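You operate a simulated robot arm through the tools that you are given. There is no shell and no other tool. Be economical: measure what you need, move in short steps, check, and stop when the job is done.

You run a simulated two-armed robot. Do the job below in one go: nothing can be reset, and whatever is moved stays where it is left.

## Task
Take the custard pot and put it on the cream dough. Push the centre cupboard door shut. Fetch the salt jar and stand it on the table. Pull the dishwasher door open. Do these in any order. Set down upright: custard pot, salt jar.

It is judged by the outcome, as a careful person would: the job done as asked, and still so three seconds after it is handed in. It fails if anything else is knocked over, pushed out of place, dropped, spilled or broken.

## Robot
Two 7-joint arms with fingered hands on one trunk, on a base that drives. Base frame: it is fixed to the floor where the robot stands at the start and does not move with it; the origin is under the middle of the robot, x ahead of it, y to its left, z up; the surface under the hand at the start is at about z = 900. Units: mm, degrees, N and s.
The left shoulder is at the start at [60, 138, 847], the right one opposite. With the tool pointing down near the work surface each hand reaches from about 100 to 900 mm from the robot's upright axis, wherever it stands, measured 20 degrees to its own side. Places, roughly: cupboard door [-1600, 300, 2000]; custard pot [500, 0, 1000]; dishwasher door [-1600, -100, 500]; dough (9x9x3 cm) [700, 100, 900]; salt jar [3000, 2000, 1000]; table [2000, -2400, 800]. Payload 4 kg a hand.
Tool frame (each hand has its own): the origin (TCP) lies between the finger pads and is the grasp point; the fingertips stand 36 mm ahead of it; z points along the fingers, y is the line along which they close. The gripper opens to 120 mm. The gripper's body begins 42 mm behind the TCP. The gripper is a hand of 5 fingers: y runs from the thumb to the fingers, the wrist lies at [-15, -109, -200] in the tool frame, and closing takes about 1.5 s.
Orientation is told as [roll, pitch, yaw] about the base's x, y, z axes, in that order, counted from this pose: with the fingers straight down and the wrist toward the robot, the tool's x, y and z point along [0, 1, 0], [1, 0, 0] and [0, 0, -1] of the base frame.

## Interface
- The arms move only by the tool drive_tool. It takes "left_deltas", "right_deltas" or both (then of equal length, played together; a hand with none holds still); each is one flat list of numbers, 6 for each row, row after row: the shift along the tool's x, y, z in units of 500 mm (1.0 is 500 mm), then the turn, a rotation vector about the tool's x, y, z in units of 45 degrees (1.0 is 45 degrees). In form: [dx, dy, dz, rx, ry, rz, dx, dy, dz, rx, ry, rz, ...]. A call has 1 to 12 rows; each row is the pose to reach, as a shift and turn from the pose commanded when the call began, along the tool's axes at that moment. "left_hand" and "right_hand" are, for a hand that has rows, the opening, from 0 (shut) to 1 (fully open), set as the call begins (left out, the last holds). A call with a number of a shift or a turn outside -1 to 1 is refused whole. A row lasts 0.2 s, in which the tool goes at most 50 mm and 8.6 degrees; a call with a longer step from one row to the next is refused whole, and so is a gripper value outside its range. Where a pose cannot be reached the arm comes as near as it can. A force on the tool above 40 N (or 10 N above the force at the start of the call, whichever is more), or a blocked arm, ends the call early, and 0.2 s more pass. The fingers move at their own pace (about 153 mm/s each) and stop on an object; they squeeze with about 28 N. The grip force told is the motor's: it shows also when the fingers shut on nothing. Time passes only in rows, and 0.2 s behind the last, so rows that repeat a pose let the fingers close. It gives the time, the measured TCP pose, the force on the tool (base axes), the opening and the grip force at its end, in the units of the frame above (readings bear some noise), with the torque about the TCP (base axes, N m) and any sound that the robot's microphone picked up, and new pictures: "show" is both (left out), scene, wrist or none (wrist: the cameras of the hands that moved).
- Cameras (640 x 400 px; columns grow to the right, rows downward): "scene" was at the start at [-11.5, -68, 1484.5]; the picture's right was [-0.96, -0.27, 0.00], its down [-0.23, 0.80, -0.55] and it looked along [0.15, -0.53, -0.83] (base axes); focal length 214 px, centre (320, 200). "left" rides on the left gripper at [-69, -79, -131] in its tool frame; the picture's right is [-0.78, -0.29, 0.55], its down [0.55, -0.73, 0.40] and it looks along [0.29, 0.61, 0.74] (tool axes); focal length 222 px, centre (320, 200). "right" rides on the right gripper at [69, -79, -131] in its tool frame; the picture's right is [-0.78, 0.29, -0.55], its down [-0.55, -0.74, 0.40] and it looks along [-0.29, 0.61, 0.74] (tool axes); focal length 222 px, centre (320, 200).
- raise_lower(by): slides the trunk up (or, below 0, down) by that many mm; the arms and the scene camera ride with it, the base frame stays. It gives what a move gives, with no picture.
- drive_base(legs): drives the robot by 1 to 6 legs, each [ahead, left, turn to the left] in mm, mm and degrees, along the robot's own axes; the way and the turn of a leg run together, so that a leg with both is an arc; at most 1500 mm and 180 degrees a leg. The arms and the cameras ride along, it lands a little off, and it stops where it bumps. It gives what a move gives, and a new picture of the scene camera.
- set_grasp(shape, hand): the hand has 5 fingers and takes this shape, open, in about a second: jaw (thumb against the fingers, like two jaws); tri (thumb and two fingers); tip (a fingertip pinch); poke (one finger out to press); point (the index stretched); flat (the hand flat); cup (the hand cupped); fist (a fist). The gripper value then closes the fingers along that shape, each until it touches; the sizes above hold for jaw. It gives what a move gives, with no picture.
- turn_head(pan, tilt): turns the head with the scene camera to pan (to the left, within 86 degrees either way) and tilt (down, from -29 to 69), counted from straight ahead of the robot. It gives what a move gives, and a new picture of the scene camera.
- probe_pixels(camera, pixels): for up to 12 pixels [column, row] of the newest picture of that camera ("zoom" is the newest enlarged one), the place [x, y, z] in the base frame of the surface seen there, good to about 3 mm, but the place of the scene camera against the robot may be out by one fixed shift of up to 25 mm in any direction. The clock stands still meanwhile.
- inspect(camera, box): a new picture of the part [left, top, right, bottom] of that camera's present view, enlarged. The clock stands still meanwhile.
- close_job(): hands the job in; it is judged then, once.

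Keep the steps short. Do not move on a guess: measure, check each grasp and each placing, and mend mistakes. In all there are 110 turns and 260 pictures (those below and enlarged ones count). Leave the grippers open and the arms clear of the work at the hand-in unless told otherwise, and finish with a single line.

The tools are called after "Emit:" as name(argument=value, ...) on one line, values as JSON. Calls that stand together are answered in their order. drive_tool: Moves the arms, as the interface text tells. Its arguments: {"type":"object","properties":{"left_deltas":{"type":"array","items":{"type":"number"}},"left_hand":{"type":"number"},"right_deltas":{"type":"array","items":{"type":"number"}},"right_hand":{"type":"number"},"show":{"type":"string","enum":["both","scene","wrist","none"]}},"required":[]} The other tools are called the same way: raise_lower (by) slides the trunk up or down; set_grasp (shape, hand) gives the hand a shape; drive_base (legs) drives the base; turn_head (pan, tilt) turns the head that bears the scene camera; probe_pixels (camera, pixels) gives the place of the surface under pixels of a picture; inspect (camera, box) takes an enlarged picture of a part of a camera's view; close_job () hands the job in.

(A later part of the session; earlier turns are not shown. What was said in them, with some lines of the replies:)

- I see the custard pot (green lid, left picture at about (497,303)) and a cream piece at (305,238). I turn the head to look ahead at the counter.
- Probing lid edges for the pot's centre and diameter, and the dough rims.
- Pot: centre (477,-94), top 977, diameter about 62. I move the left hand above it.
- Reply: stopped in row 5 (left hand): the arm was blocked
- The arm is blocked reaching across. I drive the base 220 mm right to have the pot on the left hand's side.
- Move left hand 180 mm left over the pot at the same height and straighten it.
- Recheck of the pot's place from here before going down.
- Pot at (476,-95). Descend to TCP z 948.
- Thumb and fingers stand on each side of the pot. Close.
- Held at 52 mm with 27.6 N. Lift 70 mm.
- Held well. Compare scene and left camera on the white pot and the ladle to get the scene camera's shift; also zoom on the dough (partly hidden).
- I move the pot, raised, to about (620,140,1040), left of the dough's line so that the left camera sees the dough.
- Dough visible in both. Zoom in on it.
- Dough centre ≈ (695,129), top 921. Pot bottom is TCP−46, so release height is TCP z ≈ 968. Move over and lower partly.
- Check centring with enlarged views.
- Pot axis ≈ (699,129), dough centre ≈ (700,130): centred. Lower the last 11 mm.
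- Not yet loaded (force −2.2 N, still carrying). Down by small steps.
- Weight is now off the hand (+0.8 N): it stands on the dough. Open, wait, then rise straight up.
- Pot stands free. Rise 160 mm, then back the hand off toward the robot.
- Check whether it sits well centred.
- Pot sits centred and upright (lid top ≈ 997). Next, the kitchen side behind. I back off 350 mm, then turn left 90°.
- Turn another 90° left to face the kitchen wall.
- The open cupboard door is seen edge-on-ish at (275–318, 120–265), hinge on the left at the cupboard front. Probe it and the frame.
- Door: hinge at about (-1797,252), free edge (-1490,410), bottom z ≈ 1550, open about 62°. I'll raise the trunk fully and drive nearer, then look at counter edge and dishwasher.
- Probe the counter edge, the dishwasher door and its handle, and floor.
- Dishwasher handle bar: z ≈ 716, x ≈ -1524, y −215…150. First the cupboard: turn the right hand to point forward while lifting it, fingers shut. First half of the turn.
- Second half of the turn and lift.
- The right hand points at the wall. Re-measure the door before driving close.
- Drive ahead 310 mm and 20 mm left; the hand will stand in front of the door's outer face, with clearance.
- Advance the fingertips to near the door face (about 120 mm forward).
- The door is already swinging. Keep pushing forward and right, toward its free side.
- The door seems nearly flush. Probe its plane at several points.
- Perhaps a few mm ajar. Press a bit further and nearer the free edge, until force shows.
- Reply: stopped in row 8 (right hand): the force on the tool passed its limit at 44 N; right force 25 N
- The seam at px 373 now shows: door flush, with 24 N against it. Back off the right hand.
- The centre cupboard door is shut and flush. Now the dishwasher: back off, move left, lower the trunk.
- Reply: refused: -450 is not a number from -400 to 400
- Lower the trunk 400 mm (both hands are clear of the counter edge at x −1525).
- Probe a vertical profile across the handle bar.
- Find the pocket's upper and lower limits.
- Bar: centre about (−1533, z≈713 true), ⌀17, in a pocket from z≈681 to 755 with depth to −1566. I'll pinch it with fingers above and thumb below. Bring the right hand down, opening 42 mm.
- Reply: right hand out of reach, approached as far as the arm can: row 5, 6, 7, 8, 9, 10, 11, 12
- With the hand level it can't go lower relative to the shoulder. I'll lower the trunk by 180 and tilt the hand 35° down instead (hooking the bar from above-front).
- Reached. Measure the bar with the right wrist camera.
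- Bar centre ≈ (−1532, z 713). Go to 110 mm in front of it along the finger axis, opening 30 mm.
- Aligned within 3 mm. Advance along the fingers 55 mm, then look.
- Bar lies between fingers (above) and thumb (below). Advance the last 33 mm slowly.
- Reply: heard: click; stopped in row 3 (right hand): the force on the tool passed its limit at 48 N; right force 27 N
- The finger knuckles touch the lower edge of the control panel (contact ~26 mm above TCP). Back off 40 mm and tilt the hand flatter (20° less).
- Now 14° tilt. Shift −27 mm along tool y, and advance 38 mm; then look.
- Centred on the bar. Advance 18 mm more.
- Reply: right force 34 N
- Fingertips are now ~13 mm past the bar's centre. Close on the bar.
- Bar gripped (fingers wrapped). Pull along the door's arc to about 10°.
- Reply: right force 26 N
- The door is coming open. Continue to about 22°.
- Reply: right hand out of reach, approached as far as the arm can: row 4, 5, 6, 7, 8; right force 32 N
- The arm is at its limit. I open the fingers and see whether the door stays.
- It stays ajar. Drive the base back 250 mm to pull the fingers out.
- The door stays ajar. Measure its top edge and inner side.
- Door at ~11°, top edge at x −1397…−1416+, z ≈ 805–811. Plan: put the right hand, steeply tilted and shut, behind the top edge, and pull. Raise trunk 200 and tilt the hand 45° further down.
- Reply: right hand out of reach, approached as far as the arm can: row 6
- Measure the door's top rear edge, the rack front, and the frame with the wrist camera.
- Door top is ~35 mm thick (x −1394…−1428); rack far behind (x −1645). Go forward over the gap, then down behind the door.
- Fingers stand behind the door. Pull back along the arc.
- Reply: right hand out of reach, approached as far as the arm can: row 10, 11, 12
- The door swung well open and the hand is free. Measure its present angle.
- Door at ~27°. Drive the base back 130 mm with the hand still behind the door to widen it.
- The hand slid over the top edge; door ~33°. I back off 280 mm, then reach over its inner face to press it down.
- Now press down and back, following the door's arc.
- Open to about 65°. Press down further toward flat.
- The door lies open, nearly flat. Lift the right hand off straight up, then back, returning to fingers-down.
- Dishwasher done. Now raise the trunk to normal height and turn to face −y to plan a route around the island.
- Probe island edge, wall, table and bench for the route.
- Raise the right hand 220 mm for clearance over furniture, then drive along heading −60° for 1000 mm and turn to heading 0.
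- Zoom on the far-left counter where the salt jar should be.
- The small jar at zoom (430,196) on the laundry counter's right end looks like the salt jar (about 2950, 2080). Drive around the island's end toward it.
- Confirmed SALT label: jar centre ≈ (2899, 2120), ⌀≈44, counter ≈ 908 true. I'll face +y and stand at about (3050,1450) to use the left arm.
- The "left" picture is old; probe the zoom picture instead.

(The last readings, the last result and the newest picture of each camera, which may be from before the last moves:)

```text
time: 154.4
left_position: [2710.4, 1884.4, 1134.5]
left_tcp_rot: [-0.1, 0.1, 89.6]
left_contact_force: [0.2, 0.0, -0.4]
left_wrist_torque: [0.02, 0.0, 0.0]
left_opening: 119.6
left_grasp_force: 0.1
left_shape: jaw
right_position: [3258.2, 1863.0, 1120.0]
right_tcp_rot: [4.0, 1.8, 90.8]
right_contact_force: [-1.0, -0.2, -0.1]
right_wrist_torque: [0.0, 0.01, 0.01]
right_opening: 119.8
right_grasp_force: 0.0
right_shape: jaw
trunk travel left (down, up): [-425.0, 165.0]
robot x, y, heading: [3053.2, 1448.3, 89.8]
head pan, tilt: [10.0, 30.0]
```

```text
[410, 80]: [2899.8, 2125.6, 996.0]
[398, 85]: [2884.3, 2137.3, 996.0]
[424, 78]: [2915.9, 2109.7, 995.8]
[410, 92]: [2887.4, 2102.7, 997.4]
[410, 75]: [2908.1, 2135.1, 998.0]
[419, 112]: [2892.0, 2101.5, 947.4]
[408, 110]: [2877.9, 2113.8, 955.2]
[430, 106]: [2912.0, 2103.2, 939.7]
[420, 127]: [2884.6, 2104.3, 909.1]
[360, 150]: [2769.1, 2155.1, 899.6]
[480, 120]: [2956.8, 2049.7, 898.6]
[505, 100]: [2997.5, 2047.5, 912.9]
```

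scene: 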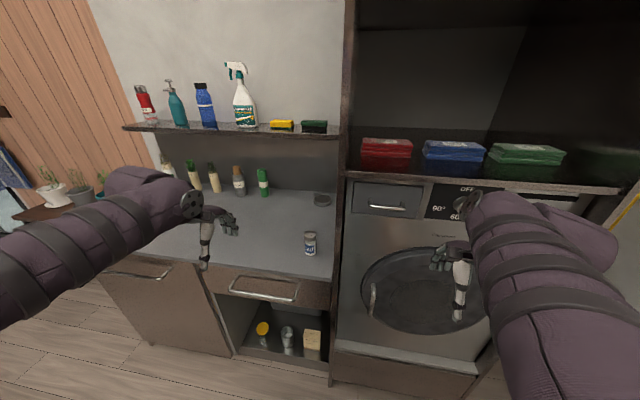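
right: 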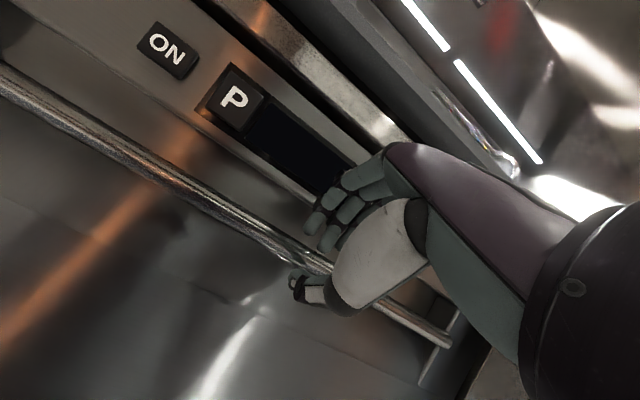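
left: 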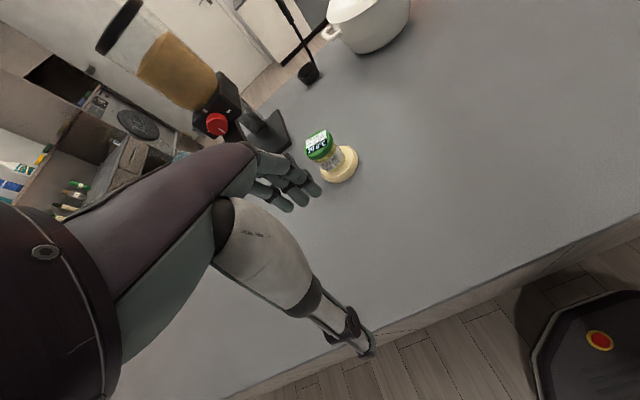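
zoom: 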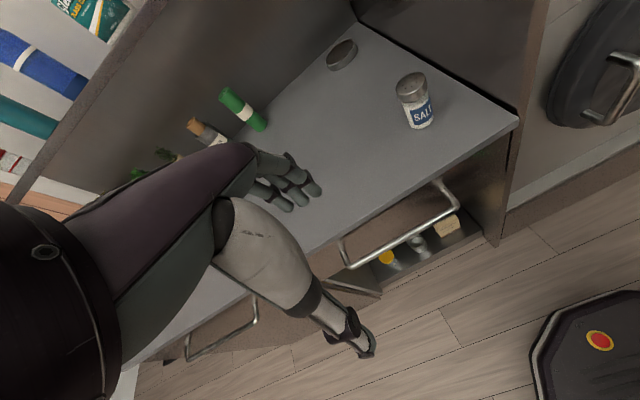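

Jar: centre (2899,2122), z 899–996, ⌀44. Move the left hand above it at height 1134, open.

Emit:
drive_tool(left_deltas=[-0.054, 0.068, 0, 0, 0, 0, -0.107, 0.137, 0, 0, 0, 0, -0.16, 0.205, 0, 0, 0, 0, -0.214, 0.273, 0, 0, 0, 0, -0.267, 0.342, 0, 0, 0, 0, -0.32, 0.41, 0, 0, 0, 0, -0.374, 0.478, 0, 0, 0, 0, -0.374, 0.478, 0, 0, 0, 0], left_hand=1, show="both")

```text
time: 156.2
left_position: [2897.8, 2119.2, 1135.4]
left_tcp_rot: [-0.2, 0.1, 89.6]
left_contact_force: [-0.2, -0.6, 0.1]
left_wrist_torque: [-0.02, 0.01, -0.02]
left_opening: 119.9
left_grasp_force: 0.1
left_shape: jaw
right_position: [3258.3, 1861.6, 1121.1]
right_tcp_rot: [4.1, 1.8, 90.8]
right_contact_force: [-0.8, 1.0, -0.1]
right_wrist_torque: [-0.06, -0.03, 0.01]
right_opening: 120.0
right_grasp_force: 0.0
right_shape: jaw
trunk travel left (down, up): [-425.0, 165.0]
robot x, y, heading: [3054.6, 1448.5, 89.7]
head pan, tilt: [10.0, 30.0]
```

scene: 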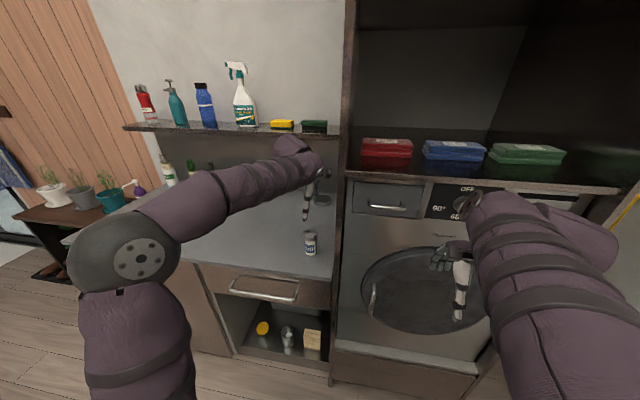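
left: 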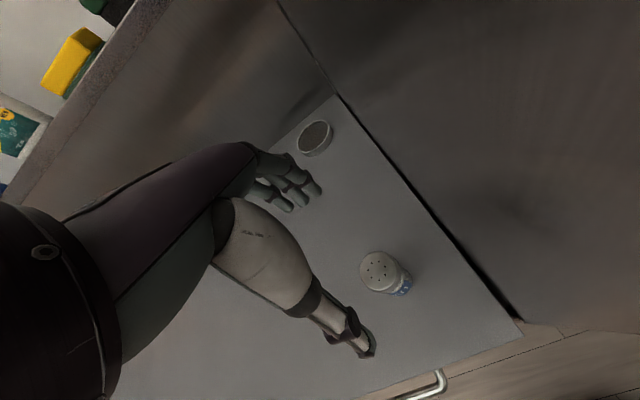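

Recheck jar from here.

Emit:
probe_pixels(camera="left", pixels=[[380, 270], [363, 266], [397, 275], [376, 254], [385, 290]])

Emit:
drive_tool(left_deltas=[0, 0.004, 0.09, 0, 0, 0, 0, 0.004, 0.15, 0, 0, 0, 0, 0.004, 0.15, 0, 0, 0], show="wrist")

```text
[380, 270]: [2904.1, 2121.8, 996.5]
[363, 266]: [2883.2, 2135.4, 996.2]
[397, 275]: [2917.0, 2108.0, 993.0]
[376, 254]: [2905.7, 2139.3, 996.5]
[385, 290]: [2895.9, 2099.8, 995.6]
```

```text
time: 157.0
left_position: [2899.4, 2122.4, 1057.3]
left_tcp_rot: [-0.3, 0.1, 89.5]
left_contact_force: [-0.3, 0.4, 0.1]
left_wrist_torque: [0.0, -0.02, -0.01]
left_opening: 119.6
left_grasp_force: 0.1
left_shape: jaw
right_position: [3258.4, 1861.1, 1120.3]
right_tcp_rot: [4.0, 1.7, 90.9]
right_contact_force: [-0.1, 0.2, -1.4]
right_wrist_torque: [-0.02, -0.02, 0.0]
right_opening: 119.8
right_grasp_force: 0.0
right_shape: jaw
trunk travel left (down, up): [-425.0, 165.0]
robot x, y, heading: [3053.4, 1453.4, 89.7]
head pan, tilt: [10.0, 30.0]
```

left: 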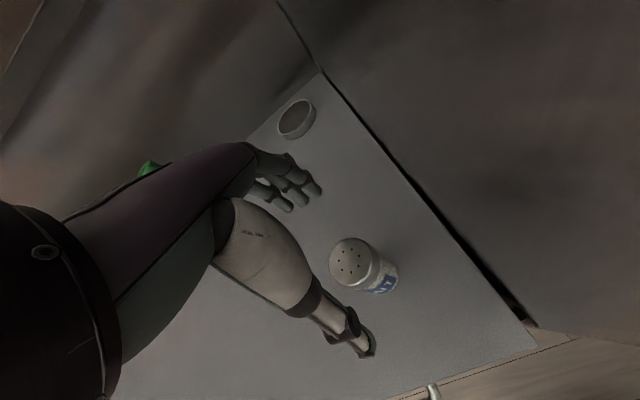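

Jar axis ≈ (2901,2120); TCP (2899,2122). Descend to z 960.

Emit:
drive_tool(left_deltas=[0, -0.002, 0.08, 0, 0, 0, 0, -0.002, 0.14, 0, 0, 0, 0, -0.002, 0.193, 0, 0, 0, 0, -0.002, 0.193, 0, 0, 0], show="wrist")

```text
time: 158.0
left_position: [2896.0, 2122.0, 964.2]
left_tcp_rot: [-0.2, 0.1, 89.6]
left_contact_force: [-0.8, 0.7, -0.2]
left_wrist_torque: [-0.04, 0.03, -0.01]
left_opening: 119.7
left_grasp_force: 0.1
left_shape: jaw
right_position: [3256.5, 1862.2, 1120.6]
right_tcp_rot: [3.9, 1.9, 90.9]
right_contact_force: [0.5, 0.4, 0.2]
right_wrist_torque: [0.01, 0.0, 0.02]
right_opening: 119.8
right_grasp_force: 0.0
right_shape: jaw
trunk travel left (down, up): [-425.0, 165.0]
robot x, y, heading: [3052.4, 1449.3, 89.6]
head pan, tilt: [10.0, 30.0]
```

left: 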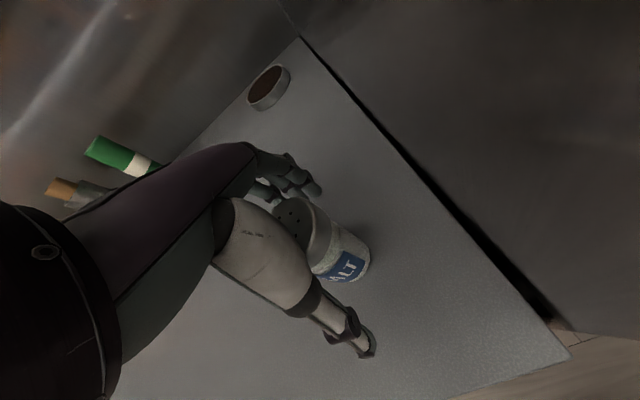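

Jar lies between thumb and fingers. Close.

Emit:
drive_tool(left_deltas=[-0.004, 0, 0, 0, 0, 0, -0.008, 0, 0, 0, 0, 0, -0.008, 0, 0, 0, 0, 0, -0.008, 0, 0, 0, 0, 0, -0.008, 0, 0, 0, 0, 0, -0.008, 0, 0, 0, 0, 0, -0.008, 0, 0, 0, 0, 0, -0.008, 0, 0, 0, 0, 0], left_hand=0, show="wrist")

```text
time: 159.8
left_position: [2903.9, 2120.7, 964.4]
left_tcp_rot: [-0.2, 0.1, 89.5]
left_contact_force: [-0.8, -0.5, 0.1]
left_wrist_torque: [-0.03, 0.0, 0.02]
left_opening: 39.8
left_grasp_force: 27.8
left_shape: jaw
right_position: [3257.6, 1861.7, 1120.4]
right_tcp_rot: [4.1, 1.8, 90.8]
right_contact_force: [0.3, 0.6, 0.0]
right_wrist_torque: [-0.01, -0.02, 0.0]
right_opening: 120.2
right_grasp_force: 0.1
right_shape: jaw
trunk travel left (down, up): [-425.0, 165.0]
robot x, y, heading: [3059.2, 1451.7, 89.7]
head pan, tilt: [10.0, 30.0]
```

left: 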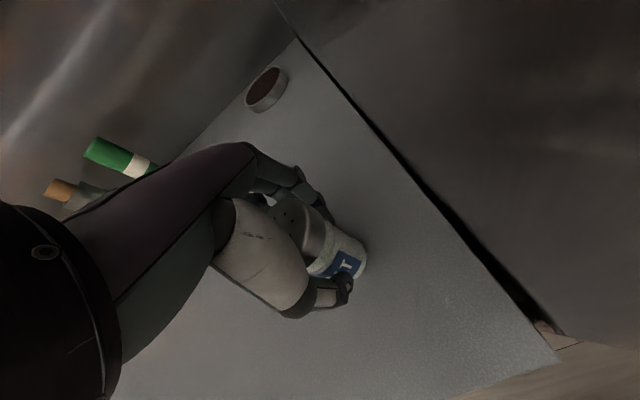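

Held (39.8 mm, 27.8 N). Lift 150 mm, then bring it back toward the robot.

Emit:
drive_tool(left_deltas=[0, 0, -0.05, 0, 0, 0, 0, 0, -0.12, 0, 0, 0, 0, 0, -0.2, 0, 0, 0, 0, 0, -0.28, 0, 0, 0, 0.03, -0.07, -0.34, 0, 0, 0, 0.06, -0.15, -0.34, 0, 0, 0, 0.1, -0.23, -0.34, 0, 0, 0, 0.14, -0.31, -0.34, 0, 0, 0, 0.2, -0.38, -0.34, 0, 0, 0, 0.26, -0.45, -0.34, 0, 0, 0, 0.26, -0.45, -0.34, 0, 0, 0])

```text
time: 162.2
left_position: [2770.5, 1897.9, 1132.8]
left_tcp_rot: [-0.2, 0.2, 89.6]
left_contact_force: [0.1, 0.3, -1.5]
left_wrist_torque: [0.03, 0.0, -0.03]
left_opening: 39.7
left_grasp_force: 27.8
left_shape: jaw
right_position: [3258.5, 1862.4, 1120.7]
right_tcp_rot: [4.0, 1.8, 90.8]
right_contact_force: [-0.4, 0.0, -0.5]
right_wrist_torque: [0.02, 0.01, -0.02]
right_opening: 120.2
right_grasp_force: 0.0
right_shape: jaw
trunk travel left (down, up): [-425.0, 165.0]
robot x, y, heading: [3056.6, 1453.1, 89.8]
head pan, tilt: [10.0, 30.0]
```

scene: 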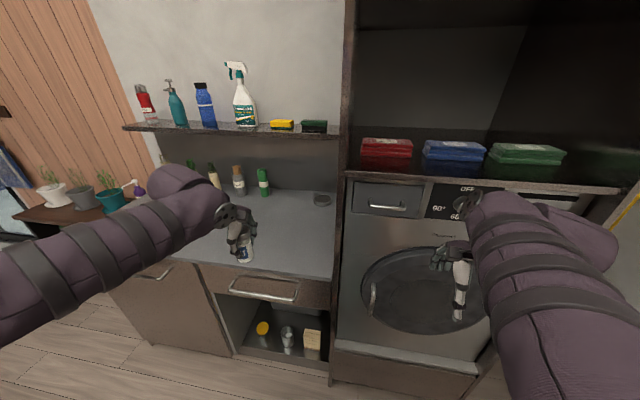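
left: 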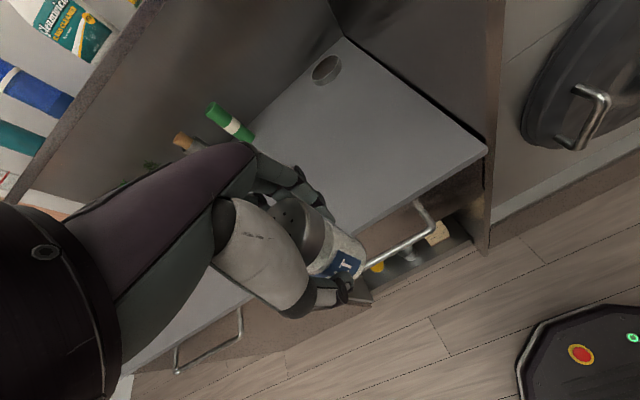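

Carrying the jar upright. Back out, turn, and drive to the table's near end.

Emit:
drive_base(legs=[[-700, 0, 0], [0, 0, 148], [1500, 0, 0], [200, 0, 0], [0, 0, 32]])

Emit:
turn_head(pan=0, tilt=30)

```text
time: 181.8
left_position: [2554.1, -1109.8, 1131.3]
left_tcp_rot: [-0.2, 0.1, -86.3]
left_contact_force: [0.1, 0.5, -1.0]
left_wrist_torque: [0.02, -0.03, 0.0]
left_opening: 39.2
left_grasp_force: 28.1
left_shape: jaw
right_position: [2064.4, -1107.6, 1120.5]
right_tcp_rot: [3.9, 1.8, -85.1]
right_contact_force: [-0.3, -1.1, -0.4]
right_wrist_torque: [0.01, 0.0, 0.0]
right_opening: 119.9
right_grasp_force: 0.1
right_shape: jaw
trunk travel left (down, up): [-425.0, 165.0]
robot x, y, heading: [2237.4, -682.6, -86.2]
head pan, tilt: [10.0, 30.0]
```

scene: 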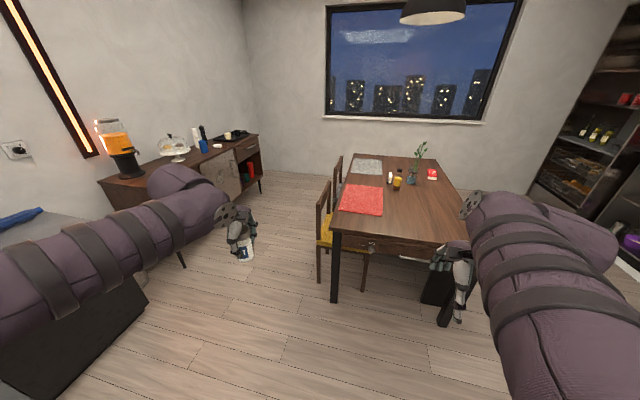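

```text
time: 182.5
left_position: [2553.4, -1109.8, 1132.7]
left_tcp_rot: [-0.2, 0.1, -86.3]
left_contact_force: [-0.3, -0.7, -1.0]
left_wrist_torque: [0.02, 0.01, -0.03]
left_opening: 39.0
left_grasp_force: 27.9
left_shape: jaw
right_position: [2063.9, -1107.9, 1122.4]
right_tcp_rot: [4.0, 1.8, -85.1]
right_contact_force: [-0.1, 0.9, 0.2]
right_wrist_torque: [-0.02, -0.04, -0.03]
right_opening: 120.0
right_grasp_force: 0.1
right_shape: jaw
trunk travel left (down, up): [-425.0, 165.0]
robot x, y, heading: [2239.7, -682.3, -86.1]
head pan, tilt: [0.0, 30.0]
```

scene: 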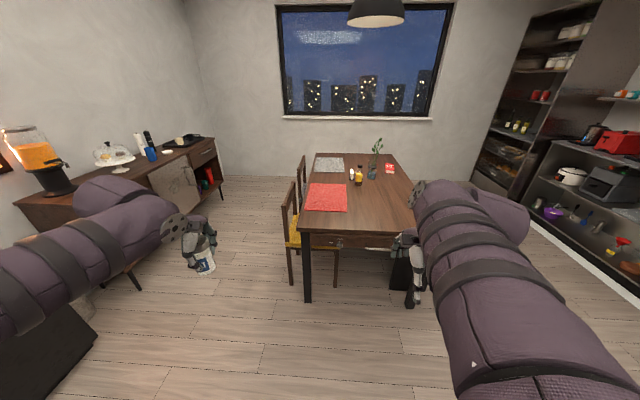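

Table is in view; free wood right of the red mat, e.g. around (370,210). Probe.

Emit:
probe_pixels(camera="scene", pixels=[[300, 232], [405, 230], [370, 215], [365, 195], [345, 212], [385, 185], [352, 232], [308, 296], [358, 178], [340, 270], [398, 260], [380, 215]])

Emit:
inspect(camera="scene", box=[270, 130, 430, 260])

```text
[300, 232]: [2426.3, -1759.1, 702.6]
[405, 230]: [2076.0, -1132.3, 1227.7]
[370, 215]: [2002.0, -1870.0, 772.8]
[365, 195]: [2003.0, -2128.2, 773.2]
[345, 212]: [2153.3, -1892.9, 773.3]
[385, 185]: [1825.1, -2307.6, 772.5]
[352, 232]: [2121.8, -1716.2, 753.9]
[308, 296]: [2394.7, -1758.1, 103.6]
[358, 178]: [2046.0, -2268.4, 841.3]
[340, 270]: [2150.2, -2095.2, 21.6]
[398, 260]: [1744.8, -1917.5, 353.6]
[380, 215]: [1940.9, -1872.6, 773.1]
```

```text
3.08 times, centred on (350, 195) of scene
```

zoom: 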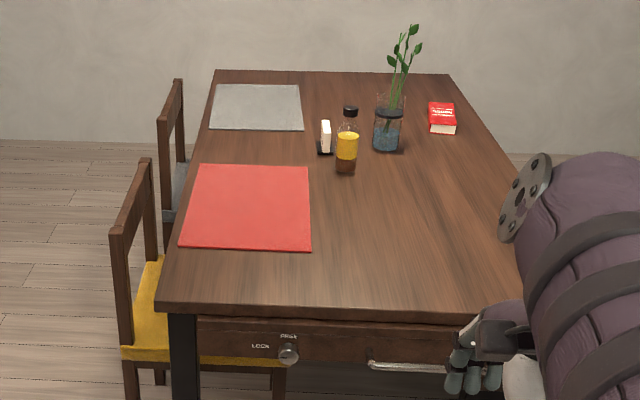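

Table top true z ≈ 751; free spot around (2000,−1900). Align heading to −90°, go right 390 and ahead 590.

Emit:
drive_base(legs=[[0, 0, -3.9], [0, -390, 0], [590, 0, 0]])

Emit:
inspect(camera="left", box=[0, 0, 640, 400])

```text
time: 188.4
left_position: [2108.0, -1724.6, 1132.3]
left_tcp_rot: [-0.1, 0.2, -91.2]
left_contact_force: [-0.8, -0.9, -1.4]
left_wrist_torque: [0.01, 0.02, 0.02]
left_opening: 39.5
left_grasp_force: 28.0
left_shape: jaw
right_position: [1620.3, -1681.3, 1119.9]
right_tcp_rot: [4.0, 1.8, -90.1]
right_contact_force: [0.0, -0.4, -0.5]
right_wrist_torque: [0.03, 0.01, -0.03]
right_opening: 119.7
right_grasp_force: 0.1
right_shape: jaw
trunk travel left (down, up): [-425.0, 165.0]
robot x, y, heading: [1830.4, -1270.7, -91.2]
head pan, tilt: [0.0, 30.0]
```

scene: 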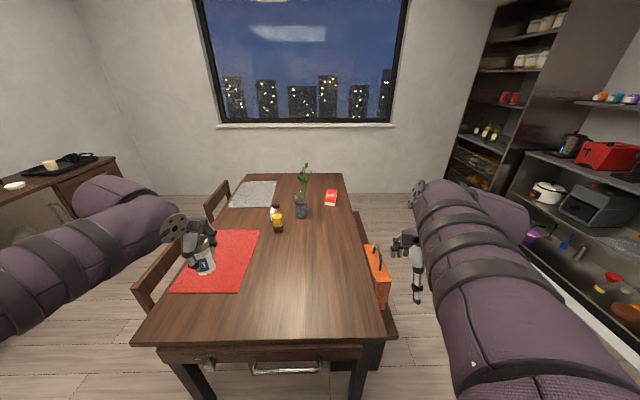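

```text
1.00 times, centred on (320, 200) of left (not enlarged: the box is as wide or as high as the picture)
```

zoom: 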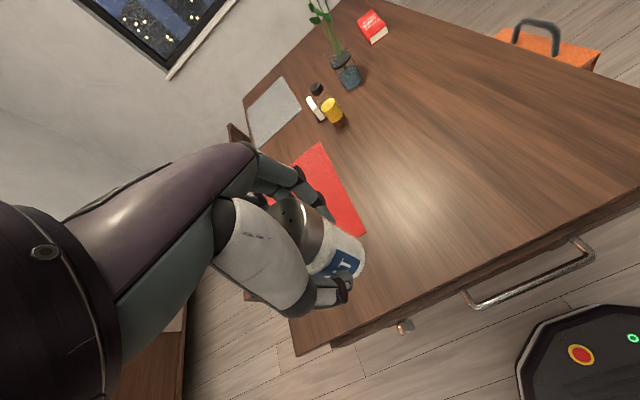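

Emit:
probe_pixels(camera="zoom", pixels=[[430, 200], [450, 170], [420, 230], [365, 235], [480, 220], [390, 180], [345, 115]])

```text
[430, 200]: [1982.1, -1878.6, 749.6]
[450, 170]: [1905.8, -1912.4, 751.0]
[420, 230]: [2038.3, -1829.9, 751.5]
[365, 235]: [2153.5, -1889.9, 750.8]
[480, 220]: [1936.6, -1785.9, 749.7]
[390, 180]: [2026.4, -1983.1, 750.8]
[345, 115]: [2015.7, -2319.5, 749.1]
```

Table z ≈ 750.5; release TCP z ≈ 815. Move over (1980,−1900) and lower to 840.

Emit:
drive_tool(left_deltas=[-0.05, 0.071, 0, 0, 0, 0, -0.1, 0.142, 0, 0, 0, 0, -0.15, 0.213, 0, 0, 0, 0, -0.2, 0.284, 0.02, 0, 0, 0, -0.248, 0.355, 0.06, 0, 0, 0, -0.248, 0.355, 0.15, 0, 0, 0, -0.248, 0.355, 0.24, 0, 0, 0, -0.248, 0.355, 0.33, 0, 0, 0, -0.248, 0.355, 0.42, 0, 0, 0, -0.248, 0.355, 0.5, 0, 0, 0, -0.248, 0.355, 0.56, 0, 0, 0, -0.248, 0.355, 0.584, 0, 0, 0])

```text
time: 191.0
left_position: [1978.4, -1899.4, 840.8]
left_tcp_rot: [-0.3, 0.1, -91.2]
left_contact_force: [-0.7, 0.5, -1.0]
left_wrist_torque: [-0.03, -0.01, -0.03]
left_opening: 39.1
left_grasp_force: 27.7
left_shape: jaw
right_position: [1620.8, -1680.3, 1121.0]
right_tcp_rot: [4.0, 1.8, -90.0]
right_contact_force: [0.6, -0.5, 0.3]
right_wrist_torque: [0.0, -0.02, -0.03]
right_opening: 119.8
right_grasp_force: 0.1
right_shape: jaw
trunk travel left (down, up): [-425.0, 165.0]
robot x, y, heading: [1828.9, -1272.7, -91.2]
head pan, tilt: [0.0, 30.0]
```

scene: 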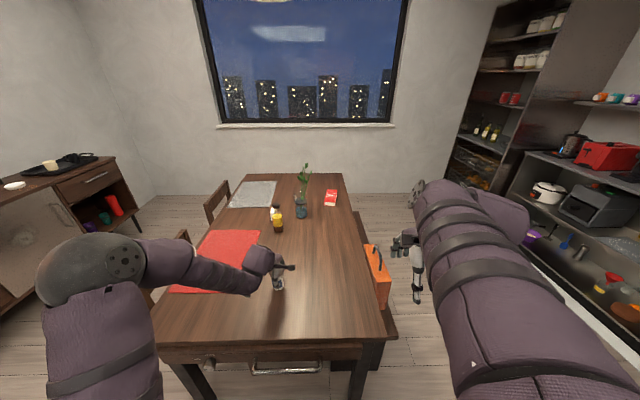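
left: 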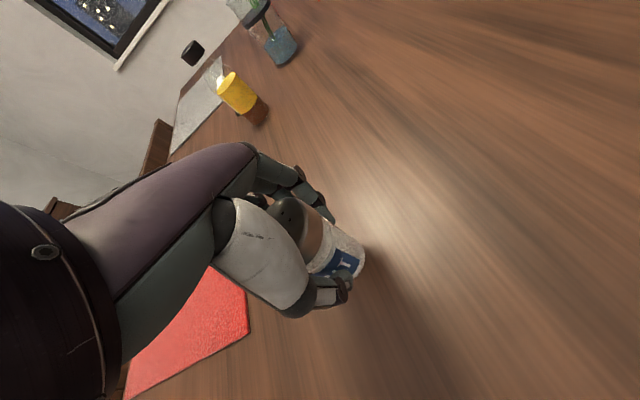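

Lower gently the remaining ~25 mm, watching the force.

Emit:
drive_tool(left_deltas=[0, 0, 0.015, 0, 0, 0, 0, 0, 0.03, 0, 0, 0, 0, 0, 0.04, 0, 0, 0, 0, 0, 0.045, 0, 0, 0, 0, 0, 0.048, 0, 0, 0, 0, 0, 0.05, 0, 0, 0, 0, 0, 0.052, 0, 0, 0], show="none")

```text
time: 192.6
left_position: [1978.4, -1896.8, 813.4]
left_tcp_rot: [-0.2, 0.2, -91.2]
left_contact_force: [-0.5, 0.2, -1.1]
left_wrist_torque: [-0.02, 0.01, -0.01]
left_opening: 38.7
left_grasp_force: 27.9
left_shape: jaw
right_position: [1620.0, -1680.3, 1121.0]
right_tcp_rot: [4.0, 1.8, -89.9]
right_contact_force: [-0.3, -0.4, -0.8]
right_wrist_torque: [0.01, 0.0, -0.04]
right_opening: 119.7
right_grasp_force: 0.1
right_shape: jaw
trunk travel left (down, up): [-425.0, 165.0]
robot x, y, heading: [1834.5, -1275.9, -91.3]
head pan, tilt: [0.0, 30.0]
```

No contact yet. Go on by 1 mm steps.

Emit:
drive_tool(left_deltas=[0, 0, 0.002, 0, 0, 0, 0, 0, 0.004, 0, 0, 0, 0, 0, 0.006, 0, 0, 0, 0, 0, 0.006, 0, 0, 0], show="none")

Emit:
inspect(camera="scene", box=[240, 240, 320, 300])

```text
time: 193.6
left_position: [1978.8, -1898.5, 811.4]
left_tcp_rot: [-0.3, 0.0, -91.2]
left_contact_force: [0.1, -0.4, 7.0]
left_wrist_torque: [-0.13, -0.03, 0.01]
left_opening: 39.2
left_grasp_force: 27.8
left_shape: jaw
right_position: [1621.5, -1681.3, 1121.2]
right_tcp_rot: [4.1, 1.9, -89.9]
right_contact_force: [0.6, 1.0, 0.3]
right_wrist_torque: [0.02, 0.02, -0.03]
right_opening: 119.9
right_grasp_force: 0.0
right_shape: jaw
trunk travel left (down, up): [-425.0, 165.0]
robot x, y, heading: [1831.4, -1273.5, -91.1]
head pan, tilt: [0.0, 30.0]
```

```text
6.67 times, centred on (280, 270) of scene
```

zoom: 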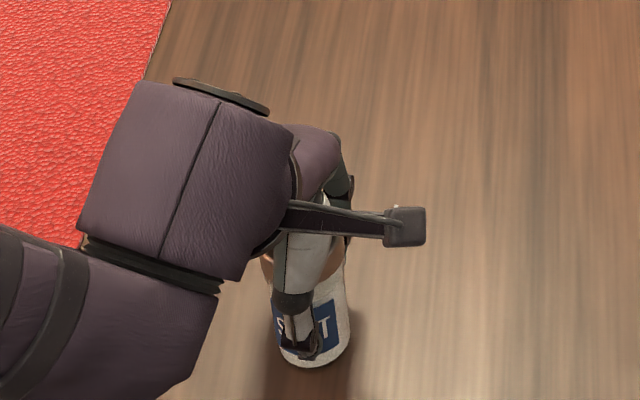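

Contact (+7 N): the jar stands on the table. Open the hand.

Emit:
drive_tool(left_deltas=[0, 0, -0.002, 0, 0, 0, 0, 0, -0.002, 0, 0, 0, 0, 0, -0.002, 0, 0, 0, 0, 0, -0.002, 0, 0, 0, 0, 0, -0.002, 0, 0, 0, 0, 0, -0.002, 0, 0, 0], left_hand=1, show="wrist")

```text
time: 195.0
left_position: [1978.8, -1897.0, 811.5]
left_tcp_rot: [-0.3, 0.1, -91.1]
left_contact_force: [0.6, 0.6, 0.2]
left_wrist_torque: [0.0, -0.02, 0.02]
left_opening: 119.4
left_grasp_force: 0.1
left_shape: jaw
right_position: [1620.7, -1680.1, 1120.6]
right_tcp_rot: [4.0, 1.8, -90.1]
right_contact_force: [1.0, -0.1, 0.7]
right_wrist_torque: [0.0, 0.01, -0.02]
right_opening: 119.8
right_grasp_force: 0.0
right_shape: jaw
trunk travel left (down, up): [-425.0, 165.0]
robot x, y, heading: [1830.4, -1272.3, -91.2]
head pan, tilt: [0.0, 30.0]
```

left: 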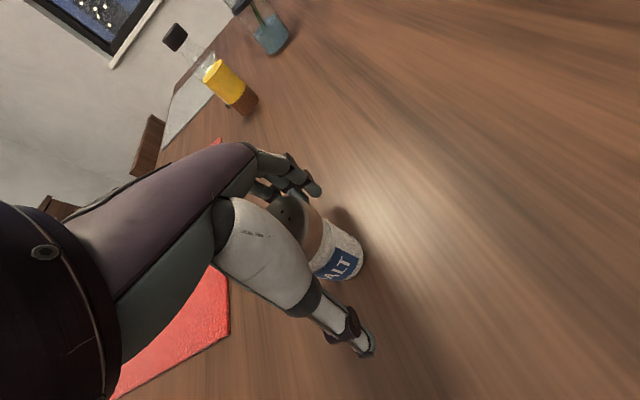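

Released and standing. Rise straight up 250 mm, then back.

Emit:
drive_tool(left_deltas=[0, 0, -0.06, 0, 0, 0, 0, 0, -0.14, 0, 0, 0, 0, 0, -0.23, 0, 0, 0, 0, 0, -0.32, 0, 0, 0, 0, 0, -0.41, 0, 0, 0, 0, 0, -0.5, 0, 0, 0, 0.05, -0.07, -0.53, 0, 0, 0, 0.1, -0.14, -0.55, 0, 0, 0, 0.15, -0.21, -0.57, 0, 0, 0, 0.2, -0.28, -0.59, 0, 0, 0, 0.24, -0.34, -0.6, 0, 0, 0], show="scene")

Emit:
inspect(camera="scene", box=[220, 200, 360, 310])

```text
time: 197.4
left_position: [2099.9, -1729.0, 1111.1]
left_tcp_rot: [-0.1, 0.2, -91.3]
left_contact_force: [-0.9, 0.7, 0.0]
left_wrist_torque: [-0.03, 0.02, 0.0]
left_opening: 119.9
left_grasp_force: 0.0
left_shape: jaw
right_position: [1620.5, -1680.0, 1120.5]
right_tcp_rot: [4.0, 1.9, -90.1]
right_contact_force: [0.0, 0.5, -0.6]
right_wrist_torque: [-0.02, 0.02, -0.01]
right_opening: 119.8
right_grasp_force: 0.1
right_shape: jaw
trunk travel left (down, up): [-425.0, 165.0]
robot x, y, heading: [1832.3, -1272.8, -90.9]
head pan, tilt: [0.0, 30.0]
```

scene: 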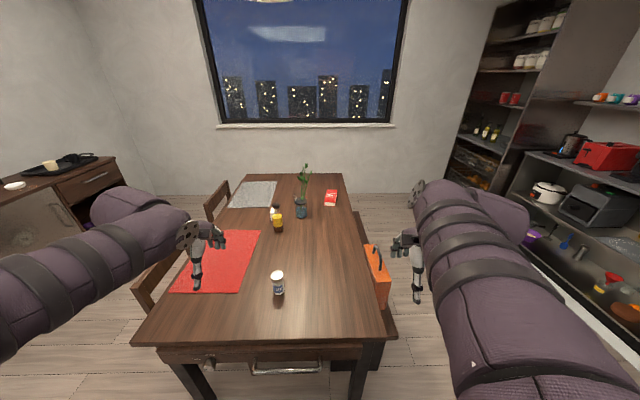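

```text
3.64 times, centred on (290, 255) of scene
```

zoom: 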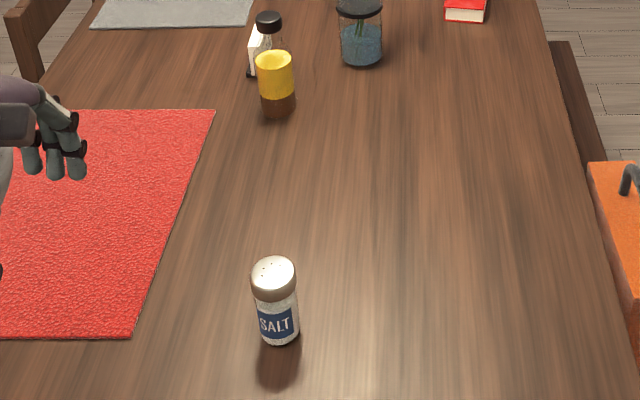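

The salt jar stands upright. Back off 450 mm clear of the table and turn round to check the pot, cupboard and dishwasher once more.

Emit:
drive_base(legs=[[-450, 0, 0], [0, 0, -120]])

Emit:
turn_head(pan=15, tilt=10)

Emit:
inspect(camera="scene", box=[160, 100, 480, 300])

```text
time: 205.3
left_position: [1313.7, -768.0, 1112.8]
left_tcp_rot: [-0.2, 0.2, 142.3]
left_contact_force: [0.7, 0.6, 0.2]
left_wrist_torque: [0.02, -0.01, -0.01]
left_opening: 119.7
left_grasp_force: 0.2
left_shape: jaw
right_position: [1636.9, -412.7, 1120.7]
right_tcp_rot: [4.1, 1.7, 143.6]
right_contact_force: [-0.3, -0.2, -0.2]
right_wrist_torque: [0.02, -0.01, 0.03]
right_opening: 119.8
right_grasp_force: 0.0
right_shape: jaw
trunk travel left (down, up): [-425.0, 165.0]
robot x, y, heading: [1841.4, -820.0, 142.4]
head pan, tilt: [0.0, 30.0]
```

scene: 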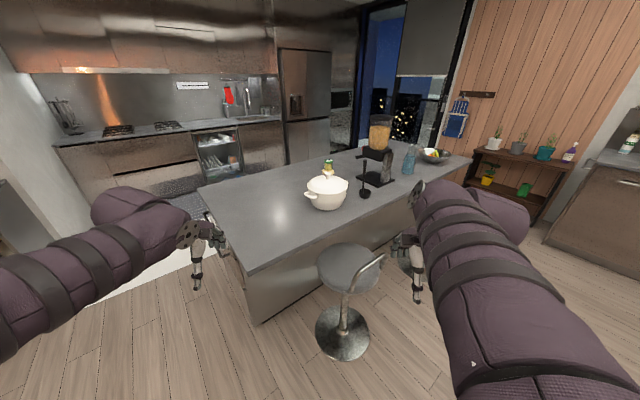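

```text
time: 206.2
left_position: [1313.0, -767.1, 1111.2]
left_tcp_rot: [-0.2, 0.1, 142.3]
left_contact_force: [0.1, -0.3, -0.9]
left_wrist_torque: [0.02, -0.02, -0.01]
left_opening: 119.7
left_grasp_force: 0.1
left_shape: jaw
right_position: [1638.3, -412.7, 1121.1]
right_tcp_rot: [4.0, 1.8, 143.6]
right_contact_force: [0.0, 0.6, -0.7]
right_wrist_torque: [-0.01, 0.05, -0.01]
right_opening: 120.0
right_grasp_force: 0.1
right_shape: jaw
trunk travel left (down, up): [-425.0, 165.0]
robot x, y, heading: [1838.9, -821.8, 142.3]
head pan, tilt: [15.0, 10.0]
```

scene: 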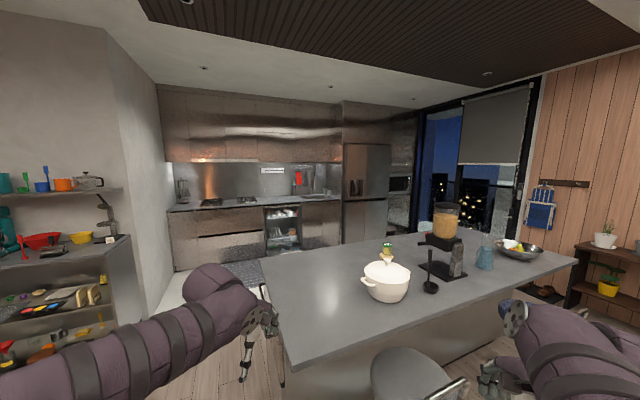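

```text
2.00 times, centred on (320, 200) of scene
```

zoom: 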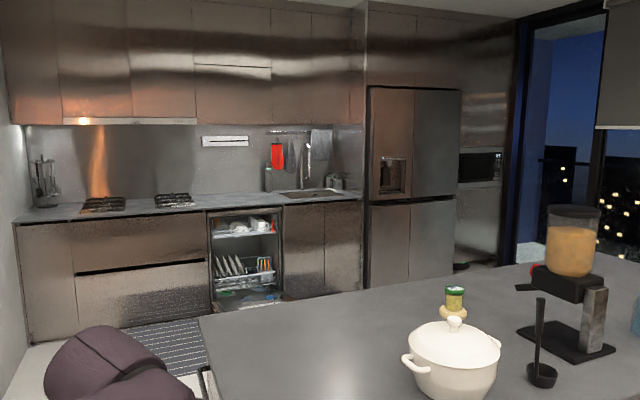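

Custard pot on the dough, cupboard shut, dishwasher open, salt jar on the table; grippers are open and clear. Handing in.

Emit:
close_job()

```text
The job is handed in.
```

The job is handed in: the custard pot is upright on the cream dough, the centre cupboard door is shut, the salt jar is upright on the table, and the dishwasher door is open.
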